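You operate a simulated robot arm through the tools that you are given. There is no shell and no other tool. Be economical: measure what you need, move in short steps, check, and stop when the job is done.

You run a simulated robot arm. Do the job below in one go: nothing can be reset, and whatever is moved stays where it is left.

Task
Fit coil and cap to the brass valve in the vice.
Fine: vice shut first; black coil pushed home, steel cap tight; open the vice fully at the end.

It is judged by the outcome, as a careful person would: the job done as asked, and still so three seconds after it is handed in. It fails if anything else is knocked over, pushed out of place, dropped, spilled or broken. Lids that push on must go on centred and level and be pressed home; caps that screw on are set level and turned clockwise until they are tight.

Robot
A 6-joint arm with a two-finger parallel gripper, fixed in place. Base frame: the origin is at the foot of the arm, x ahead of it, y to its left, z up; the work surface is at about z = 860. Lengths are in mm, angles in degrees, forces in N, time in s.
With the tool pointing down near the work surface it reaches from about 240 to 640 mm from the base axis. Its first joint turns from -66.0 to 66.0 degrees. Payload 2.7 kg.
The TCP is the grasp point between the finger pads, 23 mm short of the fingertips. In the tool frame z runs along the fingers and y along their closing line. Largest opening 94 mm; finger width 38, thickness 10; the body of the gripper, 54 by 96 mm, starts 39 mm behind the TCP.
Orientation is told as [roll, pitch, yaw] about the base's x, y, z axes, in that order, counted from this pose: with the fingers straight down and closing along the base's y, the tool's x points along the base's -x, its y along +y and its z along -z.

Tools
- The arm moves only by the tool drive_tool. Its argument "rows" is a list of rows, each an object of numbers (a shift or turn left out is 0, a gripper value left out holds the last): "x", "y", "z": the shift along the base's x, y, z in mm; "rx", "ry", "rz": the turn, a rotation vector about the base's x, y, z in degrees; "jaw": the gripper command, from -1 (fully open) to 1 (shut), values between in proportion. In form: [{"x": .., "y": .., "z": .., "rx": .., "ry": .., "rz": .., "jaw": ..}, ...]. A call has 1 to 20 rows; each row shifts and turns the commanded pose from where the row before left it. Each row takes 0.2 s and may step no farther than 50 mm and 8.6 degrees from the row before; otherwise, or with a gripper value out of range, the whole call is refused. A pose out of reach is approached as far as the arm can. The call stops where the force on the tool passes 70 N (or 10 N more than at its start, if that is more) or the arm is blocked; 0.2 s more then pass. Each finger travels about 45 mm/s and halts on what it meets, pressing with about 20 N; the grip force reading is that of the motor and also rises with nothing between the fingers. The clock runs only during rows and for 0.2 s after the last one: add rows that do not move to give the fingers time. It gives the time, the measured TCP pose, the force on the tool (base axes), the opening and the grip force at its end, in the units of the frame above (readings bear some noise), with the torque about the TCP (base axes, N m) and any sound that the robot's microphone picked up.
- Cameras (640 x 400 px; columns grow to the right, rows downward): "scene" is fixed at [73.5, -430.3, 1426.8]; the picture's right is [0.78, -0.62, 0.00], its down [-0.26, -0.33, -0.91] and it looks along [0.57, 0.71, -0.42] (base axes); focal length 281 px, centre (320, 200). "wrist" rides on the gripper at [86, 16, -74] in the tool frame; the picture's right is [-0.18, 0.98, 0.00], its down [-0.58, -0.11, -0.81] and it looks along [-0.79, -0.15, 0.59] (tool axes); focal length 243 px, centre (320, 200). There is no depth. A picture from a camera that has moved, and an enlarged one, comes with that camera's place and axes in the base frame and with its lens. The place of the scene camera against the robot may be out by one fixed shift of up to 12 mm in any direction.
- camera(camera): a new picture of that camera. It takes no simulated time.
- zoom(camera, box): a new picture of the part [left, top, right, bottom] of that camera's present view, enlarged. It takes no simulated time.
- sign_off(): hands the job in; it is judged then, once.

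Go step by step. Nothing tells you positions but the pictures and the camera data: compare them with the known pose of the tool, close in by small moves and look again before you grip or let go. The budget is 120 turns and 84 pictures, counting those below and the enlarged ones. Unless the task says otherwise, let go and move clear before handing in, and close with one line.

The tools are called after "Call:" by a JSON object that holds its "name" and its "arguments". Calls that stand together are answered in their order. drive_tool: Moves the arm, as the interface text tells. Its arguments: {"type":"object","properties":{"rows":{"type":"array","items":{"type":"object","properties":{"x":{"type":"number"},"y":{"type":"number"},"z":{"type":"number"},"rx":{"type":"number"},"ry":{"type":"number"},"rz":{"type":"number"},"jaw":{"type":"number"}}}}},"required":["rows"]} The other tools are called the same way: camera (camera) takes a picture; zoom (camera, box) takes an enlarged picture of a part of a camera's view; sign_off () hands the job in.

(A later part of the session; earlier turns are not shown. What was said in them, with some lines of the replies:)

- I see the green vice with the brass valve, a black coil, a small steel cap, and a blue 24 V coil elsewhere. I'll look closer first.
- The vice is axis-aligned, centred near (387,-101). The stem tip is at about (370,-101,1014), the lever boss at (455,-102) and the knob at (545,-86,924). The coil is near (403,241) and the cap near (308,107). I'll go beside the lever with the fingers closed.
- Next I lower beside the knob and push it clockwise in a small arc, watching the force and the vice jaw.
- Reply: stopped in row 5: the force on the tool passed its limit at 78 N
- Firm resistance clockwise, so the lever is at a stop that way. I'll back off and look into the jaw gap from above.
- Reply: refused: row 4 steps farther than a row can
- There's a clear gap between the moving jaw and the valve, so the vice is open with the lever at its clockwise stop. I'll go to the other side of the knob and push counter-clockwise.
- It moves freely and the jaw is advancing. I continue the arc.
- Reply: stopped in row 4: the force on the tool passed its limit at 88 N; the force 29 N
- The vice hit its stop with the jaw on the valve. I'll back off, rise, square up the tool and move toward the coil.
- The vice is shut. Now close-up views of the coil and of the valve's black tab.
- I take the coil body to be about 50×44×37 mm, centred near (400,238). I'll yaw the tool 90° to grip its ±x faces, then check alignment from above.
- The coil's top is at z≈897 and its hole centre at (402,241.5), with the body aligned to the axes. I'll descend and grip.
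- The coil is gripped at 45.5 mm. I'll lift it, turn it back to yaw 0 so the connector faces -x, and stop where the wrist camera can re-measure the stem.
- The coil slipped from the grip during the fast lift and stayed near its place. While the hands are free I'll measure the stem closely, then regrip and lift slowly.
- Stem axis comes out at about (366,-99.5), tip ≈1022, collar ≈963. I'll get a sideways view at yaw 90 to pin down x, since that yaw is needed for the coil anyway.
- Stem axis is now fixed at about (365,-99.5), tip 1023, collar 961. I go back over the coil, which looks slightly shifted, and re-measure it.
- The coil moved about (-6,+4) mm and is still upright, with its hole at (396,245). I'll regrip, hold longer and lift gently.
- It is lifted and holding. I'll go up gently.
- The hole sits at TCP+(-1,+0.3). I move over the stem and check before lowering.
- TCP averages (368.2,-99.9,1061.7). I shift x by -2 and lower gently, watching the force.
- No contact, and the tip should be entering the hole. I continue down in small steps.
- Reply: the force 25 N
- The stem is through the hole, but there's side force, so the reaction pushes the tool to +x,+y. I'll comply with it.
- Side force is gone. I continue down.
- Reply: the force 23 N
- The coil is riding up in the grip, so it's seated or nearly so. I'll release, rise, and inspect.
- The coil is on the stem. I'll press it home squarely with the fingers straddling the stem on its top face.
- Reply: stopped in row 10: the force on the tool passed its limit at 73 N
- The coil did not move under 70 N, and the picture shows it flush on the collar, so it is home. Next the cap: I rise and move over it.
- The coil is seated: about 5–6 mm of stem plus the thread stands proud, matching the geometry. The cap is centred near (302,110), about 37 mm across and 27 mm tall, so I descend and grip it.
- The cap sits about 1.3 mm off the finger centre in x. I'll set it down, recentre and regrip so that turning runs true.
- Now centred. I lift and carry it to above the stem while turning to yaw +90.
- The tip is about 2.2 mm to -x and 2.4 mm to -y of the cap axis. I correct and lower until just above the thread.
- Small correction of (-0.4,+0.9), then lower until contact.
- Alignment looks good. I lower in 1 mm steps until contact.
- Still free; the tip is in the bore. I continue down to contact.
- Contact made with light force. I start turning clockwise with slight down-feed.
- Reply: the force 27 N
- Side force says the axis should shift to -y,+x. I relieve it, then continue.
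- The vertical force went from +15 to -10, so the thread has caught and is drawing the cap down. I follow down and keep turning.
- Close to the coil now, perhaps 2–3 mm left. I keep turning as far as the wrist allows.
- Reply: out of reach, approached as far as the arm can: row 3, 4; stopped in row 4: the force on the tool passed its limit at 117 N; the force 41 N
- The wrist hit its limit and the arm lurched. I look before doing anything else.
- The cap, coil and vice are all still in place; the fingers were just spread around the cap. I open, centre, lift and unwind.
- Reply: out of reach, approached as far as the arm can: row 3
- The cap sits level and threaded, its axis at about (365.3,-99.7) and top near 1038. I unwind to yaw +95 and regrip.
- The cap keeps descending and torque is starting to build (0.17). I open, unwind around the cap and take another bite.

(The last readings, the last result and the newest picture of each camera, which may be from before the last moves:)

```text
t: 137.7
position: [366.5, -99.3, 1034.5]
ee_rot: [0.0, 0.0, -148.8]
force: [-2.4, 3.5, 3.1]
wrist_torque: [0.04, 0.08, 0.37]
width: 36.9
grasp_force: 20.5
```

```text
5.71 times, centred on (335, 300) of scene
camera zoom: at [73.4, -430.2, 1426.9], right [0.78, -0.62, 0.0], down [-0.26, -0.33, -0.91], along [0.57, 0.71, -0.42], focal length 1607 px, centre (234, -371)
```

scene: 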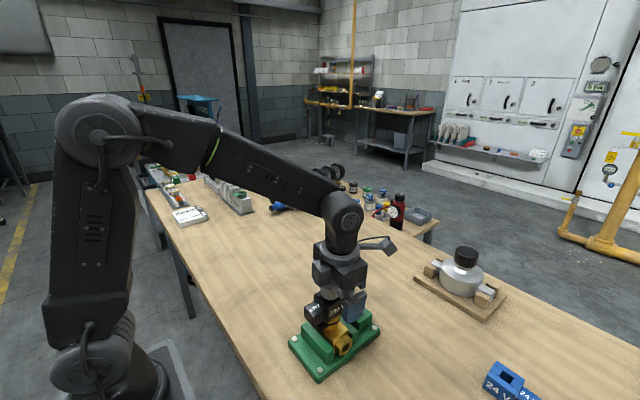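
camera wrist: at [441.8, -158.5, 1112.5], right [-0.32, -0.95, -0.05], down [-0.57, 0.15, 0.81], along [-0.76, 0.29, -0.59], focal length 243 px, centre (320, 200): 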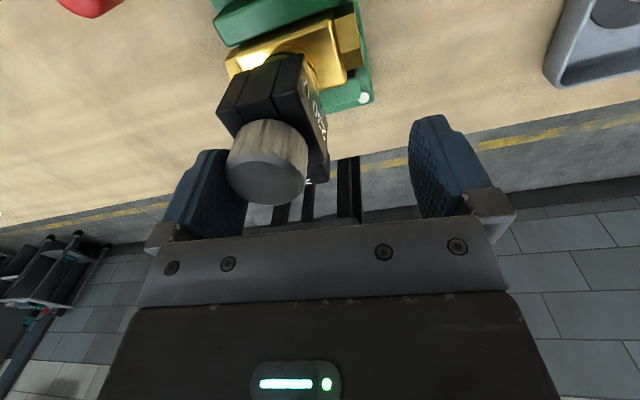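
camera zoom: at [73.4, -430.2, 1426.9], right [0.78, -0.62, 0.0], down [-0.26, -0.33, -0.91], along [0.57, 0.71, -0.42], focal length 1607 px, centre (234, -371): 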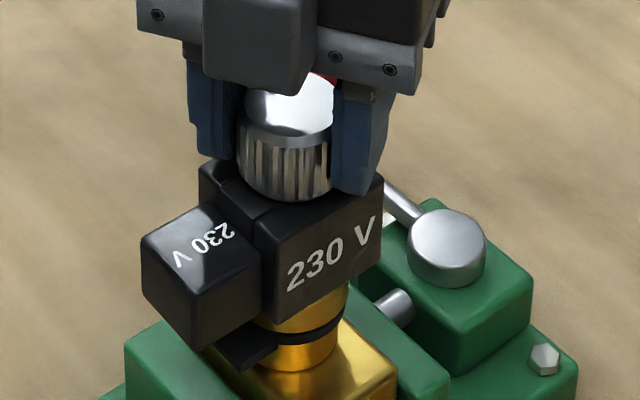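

Torque is up to 0.37 and the cap is down on the coil. One more bite to confirm tightness.

Call:
{"name": "drive_tool", "arguments": {"rows": [{"jaw": -0.2}, {}, {"z": 4}, {"rz": 8.3}, {"rz": 8.3}, {"rz": 8.3}, {"rz": 8.3}, {"rz": 8.3}, {"rz": 8.3}, {"rz": 8.3}, {"rz": 8.3}, {"rz": 8.3}, {"rz": 8.3}, {"rz": 8.3}, {"rz": 8.3}, {"rz": 8.3}, {"rz": 8.3}, {"rz": 8.3}]}}

Call:
{"name": "drive_tool", "arguments": {"rows": [{"rz": 8.3}, {"rz": 8.3}, {"rz": 8.3}, {"rz": 8.3}, {"rz": 8.3}, {"rz": 8.3}, {"rz": 8.3}, {"rz": 8.3}, {"rz": 8.3}, {"rz": 8.3}, {"rz": 8.3}, {"rz": 8.3}, {"rz": 8.3}, {"rz": 8.3}, {"z": -4}, {"jaw": 1}, {}, {}, {}]}}

Call:
{"name": "drive_tool", "arguments": {"rows": [{"rz": -8}, {"rz": -8}, {"rz": -8}, {"rz": -8}, {}]}}

Call:
{"name": "drive_tool", "arguments": {"rows": [{"rz": -8}, {"rz": -8}, {"rz": -8}, {"rz": -8}, {"rz": -8}]}}

```text
t: 141.5
position: [365.1, -100.1, 1039.4]
ee_rot: [-0.1, -0.1, -23.9]
force: [0.7, -0.6, 0.2]
wrist_torque: [-0.01, 0.02, -0.01]
width: 56.5
grasp_force: 0.0
```

```text
t: 145.5
position: [364.2, -98.8, 1033.9]
ee_rot: [0.0, -0.1, 92.1]
force: [-7.2, -0.7, 4.6]
wrist_torque: [-0.06, 0.16, 0.12]
width: 37.0
grasp_force: 20.0
```

```text
t: 146.7
position: [364.1, -99.8, 1034.1]
ee_rot: [-0.2, -0.2, 60.0]
force: [5.4, 0.4, -5.4]
wrist_torque: [0.05, -0.09, -0.06]
width: 36.7
grasp_force: 20.2
```

```text
t: 147.9
position: [365.1, -100.6, 1032.5]
ee_rot: [0.0, -0.2, 20.0]
force: [0.1, -1.4, 1.4]
wrist_torque: [0.05, 0.07, 0.23]
width: 37.4
grasp_force: 19.6
```

Call:
{"name": "drive_tool", "arguments": {"rows": [{"rz": -8}, {"rz": -8}, {"rz": -8}]}}

Call:
{"name": "zoom", "arguments": {"camera": "wrist", "box": [260, 80, 380, 200]}}

Call:
{"name": "drive_tool", "arguments": {"rows": [{"rz": -8}, {"rz": -8}, {"rz": -8}, {"rz": -8}, {"rz": -8}]}}

Call:
{"name": "zoom", "arguments": {"camera": "wrist", "box": [260, 80, 380, 200]}}

```text
t: 148.7
position: [365.1, -100.0, 1034.9]
ee_rot: [0.0, -0.1, -4.0]
force: [-1.6, 3.0, -1.5]
wrist_torque: [0.19, 0.04, 0.2]
width: 36.8
grasp_force: 19.8
```

```text
3.33 times, centred on (320, 140) of wrist
camera zoom: at [280.6, -77.9, 1109.2], right [0.25, 0.97, 0.0], down [0.57, -0.15, 0.81], along [0.78, -0.2, -0.59], focal length 809 px, centre (320, 400)
```

zoom: 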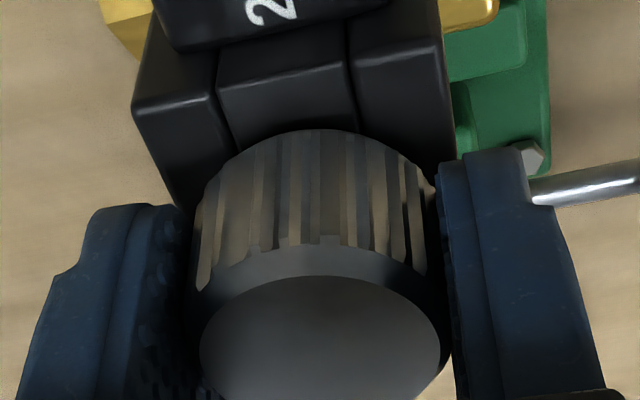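

```text
t: 149.9
position: [365.5, -99.7, 1036.3]
ee_rot: [-0.1, -0.1, -43.9]
force: [0.1, 1.0, 1.1]
wrist_torque: [0.11, -0.02, 0.2]
width: 37.5
grasp_force: 19.6
```

```text
3.33 times, centred on (320, 140) of wrist
camera zoom: at [315.0, -28.6, 1109.2], right [0.82, 0.58, 0.0], down [0.34, -0.48, 0.81], along [0.47, -0.66, -0.59], focal length 809 px, centre (320, 400)
```

zoom: 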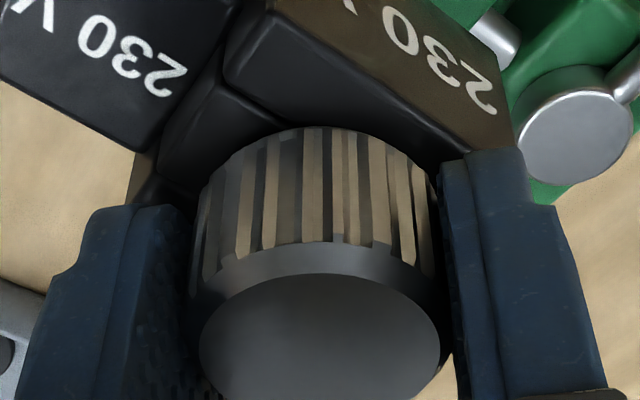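

Torque holds near 0.2 with no downward draw, so the cap looks stopped and the fingers slip on it. I finish this stroke to be sure.

Call:
{"name": "drive_tool", "arguments": {"rows": [{"rz": -8}, {"rz": -8}, {"rz": -8}, {"rz": -8}, {"rz": -8}]}}

Call:
{"name": "drive_tool", "arguments": {"rows": [{"rz": -8}, {"rz": -8}, {"rz": -8}, {"rz": -8}, {"rz": -8}]}}

Call:
{"name": "drive_tool", "arguments": {"rows": [{"rz": -8}, {"rz": -8}, {"rz": -8}]}}

```text
t: 151.1
position: [365.1, -101.0, 1034.6]
ee_rot: [-0.2, -0.1, -84.0]
force: [-7.3, -2.6, -0.4]
wrist_torque: [-0.02, -0.07, 0.34]
width: 37.1
grasp_force: 19.9
```

```text
t: 152.3
position: [365.4, -99.1, 1034.1]
ee_rot: [0.0, -0.1, -124.0]
force: [-2.6, 2.5, 0.8]
wrist_torque: [0.03, -0.04, 0.29]
width: 36.9
grasp_force: 19.6
```

```text
t: 153.1
position: [365.2, -99.0, 1033.9]
ee_rot: [0.2, 0.0, -148.0]
force: [3.7, -3.2, -1.3]
wrist_torque: [-0.05, -0.04, 0.42]
width: 37.0
grasp_force: 20.4
```

Torque is still climbing, now 0.42. One more stroke.

Call:
{"name": "drive_tool", "arguments": {"rows": [{"jaw": -0.2}, {}, {"z": 4}, {"rz": 8.3}, {"rz": 8.3}, {"rz": 8.3}, {"rz": 8.3}, {"rz": 8.3}, {"rz": 8.3}, {"rz": 8.3}, {"rz": 8.3}, {"rz": 8.3}, {"rz": 8.3}, {"rz": 8.3}, {"rz": 8.3}, {"rz": 8.3}, {"rz": 8.3}, {"rz": 8.3}]}}

Call:
{"name": "drive_tool", "arguments": {"rows": [{"rz": 8.3}, {"rz": 8.3}, {"rz": 8.3}, {"rz": 8.3}, {"rz": 8.3}, {"rz": 8.3}, {"rz": 8.3}, {"rz": 8.3}, {"rz": 8.3}, {"rz": 8.3}, {"rz": 8.3}, {"rz": 8.3}, {"rz": 8.3}, {"rz": 8.3}, {"z": -5}, {"jaw": 1}, {}, {}, {}]}}

Call:
{"name": "drive_tool", "arguments": {"rows": [{"rz": -8}, {"rz": -8}, {"rz": -8}, {"rz": -8}]}}

Call:
{"name": "drive_tool", "arguments": {"rows": [{"rz": -8}, {"rz": -8}, {"rz": -8}, {"rz": -8}, {"rz": -8}]}}

Call:
{"name": "drive_tool", "arguments": {"rows": [{"rz": -8}, {"rz": -8}, {"rz": -8}, {"rz": -8}, {"rz": -8}, {"rz": -8}]}}

Call:
{"name": "drive_tool", "arguments": {"rows": [{"rz": -8}, {"rz": -8}, {"rz": -8}, {"rz": -8}, {"rz": -8}, {"rz": -8}]}}

Call:
{"name": "drive_tool", "arguments": {"rows": [{"rz": -8}, {"rz": -8}, {"rz": -8}, {"rz": -8}, {"rz": -8}, {"rz": -8}, {"rz": -8}]}}

```text
t: 156.9
position: [364.3, -98.9, 1039.2]
ee_rot: [-0.1, -0.1, -23.2]
force: [0.3, 0.2, -0.5]
wrist_torque: [0.03, 0.01, 0.02]
width: 56.4
grasp_force: 0.1
```

```text
t: 160.9
position: [365.2, -99.1, 1032.6]
ee_rot: [0.1, 0.0, 92.8]
force: [-17.3, -1.9, 2.2]
wrist_torque: [0.02, 0.15, 0.13]
width: 37.2
grasp_force: 21.0
```

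```text
t: 161.9
position: [365.9, -99.8, 1032.4]
ee_rot: [-0.1, -0.1, 60.7]
force: [-16.7, 4.5, -0.9]
wrist_torque: [0.08, 0.07, 0.11]
width: 36.8
grasp_force: 20.0
```

```text
t: 163.1
position: [366.7, -98.3, 1033.9]
ee_rot: [-0.3, -0.3, 20.8]
force: [-1.5, 2.3, 0.5]
wrist_torque: [0.1, 0.01, 0.23]
width: 37.1
grasp_force: 19.8
```

```text
t: 164.5
position: [364.7, -99.1, 1032.4]
ee_rot: [-0.1, -0.1, -27.3]
force: [-1.3, -4.1, 0.1]
wrist_torque: [0.04, 0.05, 0.33]
width: 37.1
grasp_force: 19.9
```

```text
t: 165.9
position: [365.0, -98.8, 1034.0]
ee_rot: [-0.3, 0.0, -75.3]
force: [-5.9, -4.2, -0.1]
wrist_torque: [0.02, -0.01, 0.2]
width: 36.6
grasp_force: 20.0
```

```text
t: 167.5
position: [366.0, -99.3, 1033.3]
ee_rot: [-0.3, -0.1, -131.3]
force: [-8.2, 3.4, 0.2]
wrist_torque: [-0.04, -0.05, 0.3]
width: 36.9
grasp_force: 20.4
```

The torque no longer climbs and there is no draw-down, so the fingers are slipping on a tight cap. I release, rise and check.

Call:
{"name": "drive_tool", "arguments": {"rows": [{"jaw": -0.2}, {}, {}, {"z": 15}, {"z": 30}, {"z": 35}, {"rz": 8.3}, {"rz": 8.3}, {"rz": 8.3}, {"rz": 8.3}, {"rz": 8.3}, {"rz": 8.3}, {"rz": 8.3}, {"rz": 8.3}, {"rz": 8.3}, {"rz": 8.3}]}}

Call:
{"name": "zoom", "arguments": {"camera": "scene", "box": [300, 270, 370, 340]}}

```text
t: 170.9
position: [365.6, -100.6, 1112.2]
ee_rot: [-0.1, -0.1, -48.0]
force: [-0.6, 0.3, 0.1]
wrist_torque: [0.02, 0.04, 0.01]
width: 56.4
grasp_force: 0.1
```

```text
5.71 times, centred on (335, 305) of scene
camera zoom: at [73.5, -430.3, 1426.8], right [0.78, -0.62, 0.0], down [-0.26, -0.33, -0.91], along [0.57, 0.71, -0.42], focal length 1607 px, centre (234, -400)
```

zoom: 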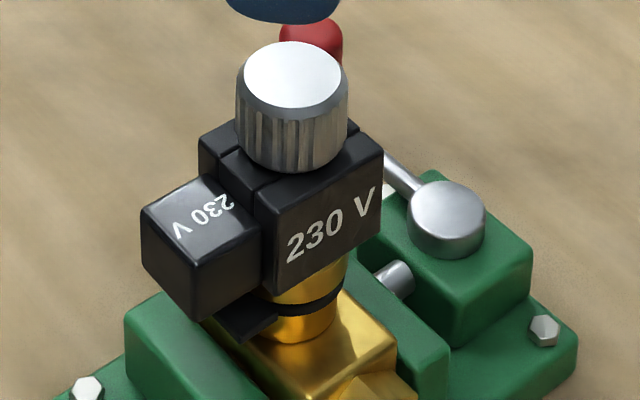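

The cap is flat on the coil and level, unchanged since the first full stroke, so it's tight. Now I go to the -x side of the lever knob with closed fingers, camera on the clear side.

Call:
{"name": "drive_tool", "arguments": {"rows": [{"x": 15, "y": 30, "rz": -8, "jaw": 1}, {"x": 15, "y": 30, "rz": -8}, {"x": 16, "y": 30, "rz": -8}, {"rz": -8}, {}, {}, {"z": -45}, {"z": -45}, {}]}}

Call:
{"name": "camera", "arguments": {"camera": "wrist"}}

Call:
{"name": "zoom", "arguments": {"camera": "scene", "box": [280, 220, 420, 360]}}

```text
t: 172.9
position: [411.3, -11.9, 1022.2]
ee_rot: [-0.1, -0.1, -80.3]
force: [0.8, -0.8, 0.8]
wrist_torque: [0.0, 0.03, 0.02]
width: 0.1
grasp_force: 20.6
```

```text
6 pictures are left
camera wrist: at [412.9, 76.2, 1097.4], right [1.0, -0.01, 0.0], down [-0.01, -0.59, 0.81], along [-0.01, -0.81, -0.59], focal length 243 px, centre (320, 200)
```

wrist: 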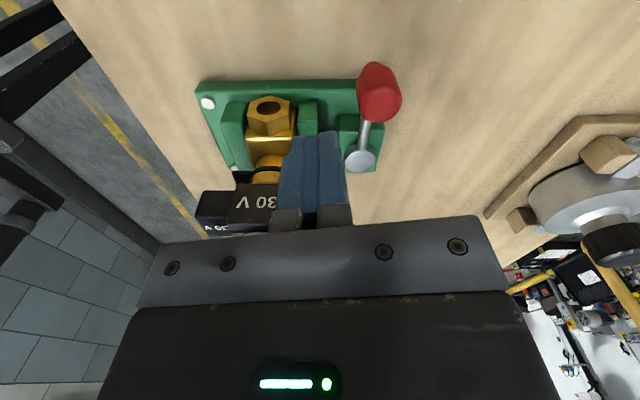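

```text
2.86 times, centred on (350, 290) of scene
camera zoom: at [73.5, -430.3, 1426.8], right [0.78, -0.62, 0.0], down [-0.26, -0.33, -0.91], along [0.57, 0.71, -0.42], focal length 804 px, centre (234, -57)
```

zoom: 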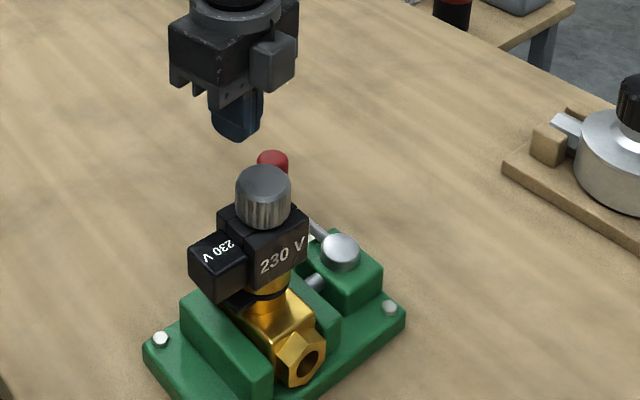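

The knob is at about (454,-18). I descend beside it and push clockwise along the arc in stages.

Call:
{"name": "drive_tool", "arguments": {"rows": [{"z": -45, "y": -1}, {"z": -47}, {"x": 10}, {"x": 7}, {"x": 12.6, "y": 2.9, "rz": -8}, {"x": 13, "y": 1.1, "rz": -8}, {"x": 13, "y": -0.7, "rz": -8}, {"x": 12.7, "y": -2.5, "rz": -8}, {"x": 12.3, "y": -4.2, "rz": -8}, {}]}}

Call:
{"name": "zoom", "arguments": {"camera": "scene", "box": [280, 220, 420, 360]}}

```text
t: 175.1
position: [493.4, -14.0, 932.4]
ee_rot: [-0.1, -0.1, -120.3]
force: [0.1, 0.5, -0.5]
wrist_torque: [-0.01, -0.01, 0.0]
width: 0.1
grasp_force: 20.1
```

```text
2.86 times, centred on (350, 290) of scene
camera zoom: at [73.5, -430.3, 1426.8], right [0.78, -0.62, 0.0], down [-0.26, -0.33, -0.91], along [0.57, 0.71, -0.42], focal length 804 px, centre (234, -57)
```

zoom: 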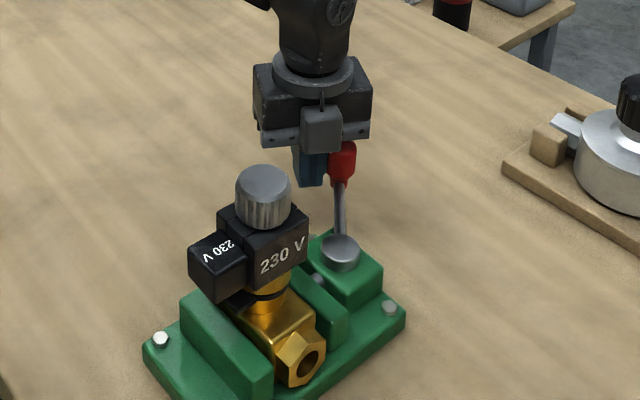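

The lever follows freely and the valve stays put. I continue to the open stop.

Call:
{"name": "drive_tool", "arguments": {"rows": [{"x": 11.6, "y": -5.9, "rz": -6}, {"x": 10.6, "y": -7.5, "rz": -6}, {"x": 9.5, "y": -8.8, "rz": -6}, {"x": 8.2, "y": -10.2, "rz": -6}, {"x": 6.6, "y": -11.1, "rz": -6}, {"x": 2, "y": -4}, {"x": 1.5, "y": -4}, {"x": 1, "y": -4}, {"x": 1, "y": -4}, {"y": -4}]}}

Call:
{"name": "zoom", "arguments": {"camera": "scene", "box": [280, 220, 420, 360]}}

```text
t: 176.7
position: [536.9, -52.1, 931.6]
ee_rot: [-1.5, -0.4, -150.0]
force: [-14.5, 16.3, 6.3]
wrist_torque: [-0.57, -0.31, -0.43]
width: 0.0
grasp_force: 20.0
stopped in row 7: the force on the tool passed its limit at 73 N (the readings are from after the stop); the commanded pose is now the measured one
```

```text
2.86 times, centred on (350, 290) of scene
camera zoom: at [73.0, -429.9, 1427.0], right [0.78, -0.62, 0.0], down [-0.26, -0.33, -0.91], along [0.57, 0.71, -0.42], focal length 804 px, centre (234, -57)
```

zoom: 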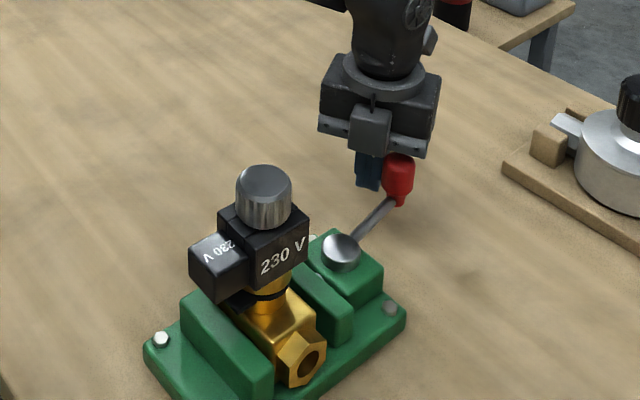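

The lever is at its open stop and the knob is back at its original picture position. I back off, rise clear and do a final check.

Call:
{"name": "drive_tool", "arguments": {"rows": [{"x": -5, "y": 12}, {"y": 10}, {"z": 40}, {"z": 45}, {"z": 45}, {"z": 45, "rz": 8}, {"rz": 8}, {"y": 20, "rz": 8}, {"y": 20, "rz": 8}, {}]}}

Call:
{"name": "zoom", "arguments": {"camera": "scene", "box": [290, 250, 400, 360]}}

```text
t: 178.9
position: [534.5, 4.0, 1106.3]
ee_rot: [-1.1, -0.3, -118.0]
force: [0.6, 0.4, -0.6]
wrist_torque: [0.01, 0.0, 0.02]
width: 0.1
grasp_force: 20.1
```

```text
3.64 times, centred on (345, 305) of scene
camera zoom: at [73.5, -430.3, 1426.8], right [0.78, -0.62, 0.0], down [-0.26, -0.33, -0.91], along [0.57, 0.71, -0.42], focal length 1023 px, centre (229, -182)
```

zoom: 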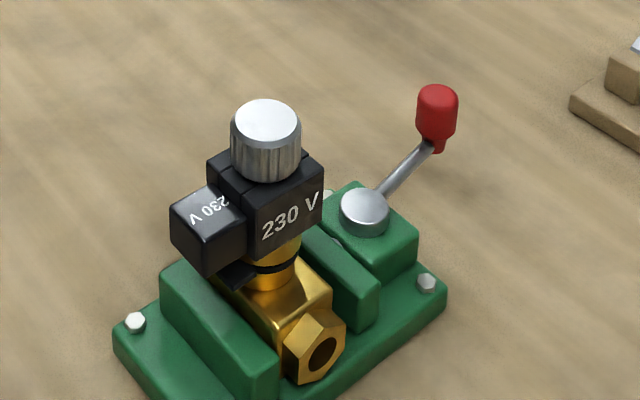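

The coil is seated, the cap is on level and tight, the vice is back at its open stop, and the arm is clear. I'm handing in.

Call:
{"name": "sign_off", "arguments": {}}

```text
The job is handed in.
```

The black coil is pushed home on the brass valve, the steel cap is screwed on tight, and the vice, shut during the fitting, is now fully open. On the first lift the coil slipped from the grip and ended up about 8 mm from its spot on the bench, still upright.
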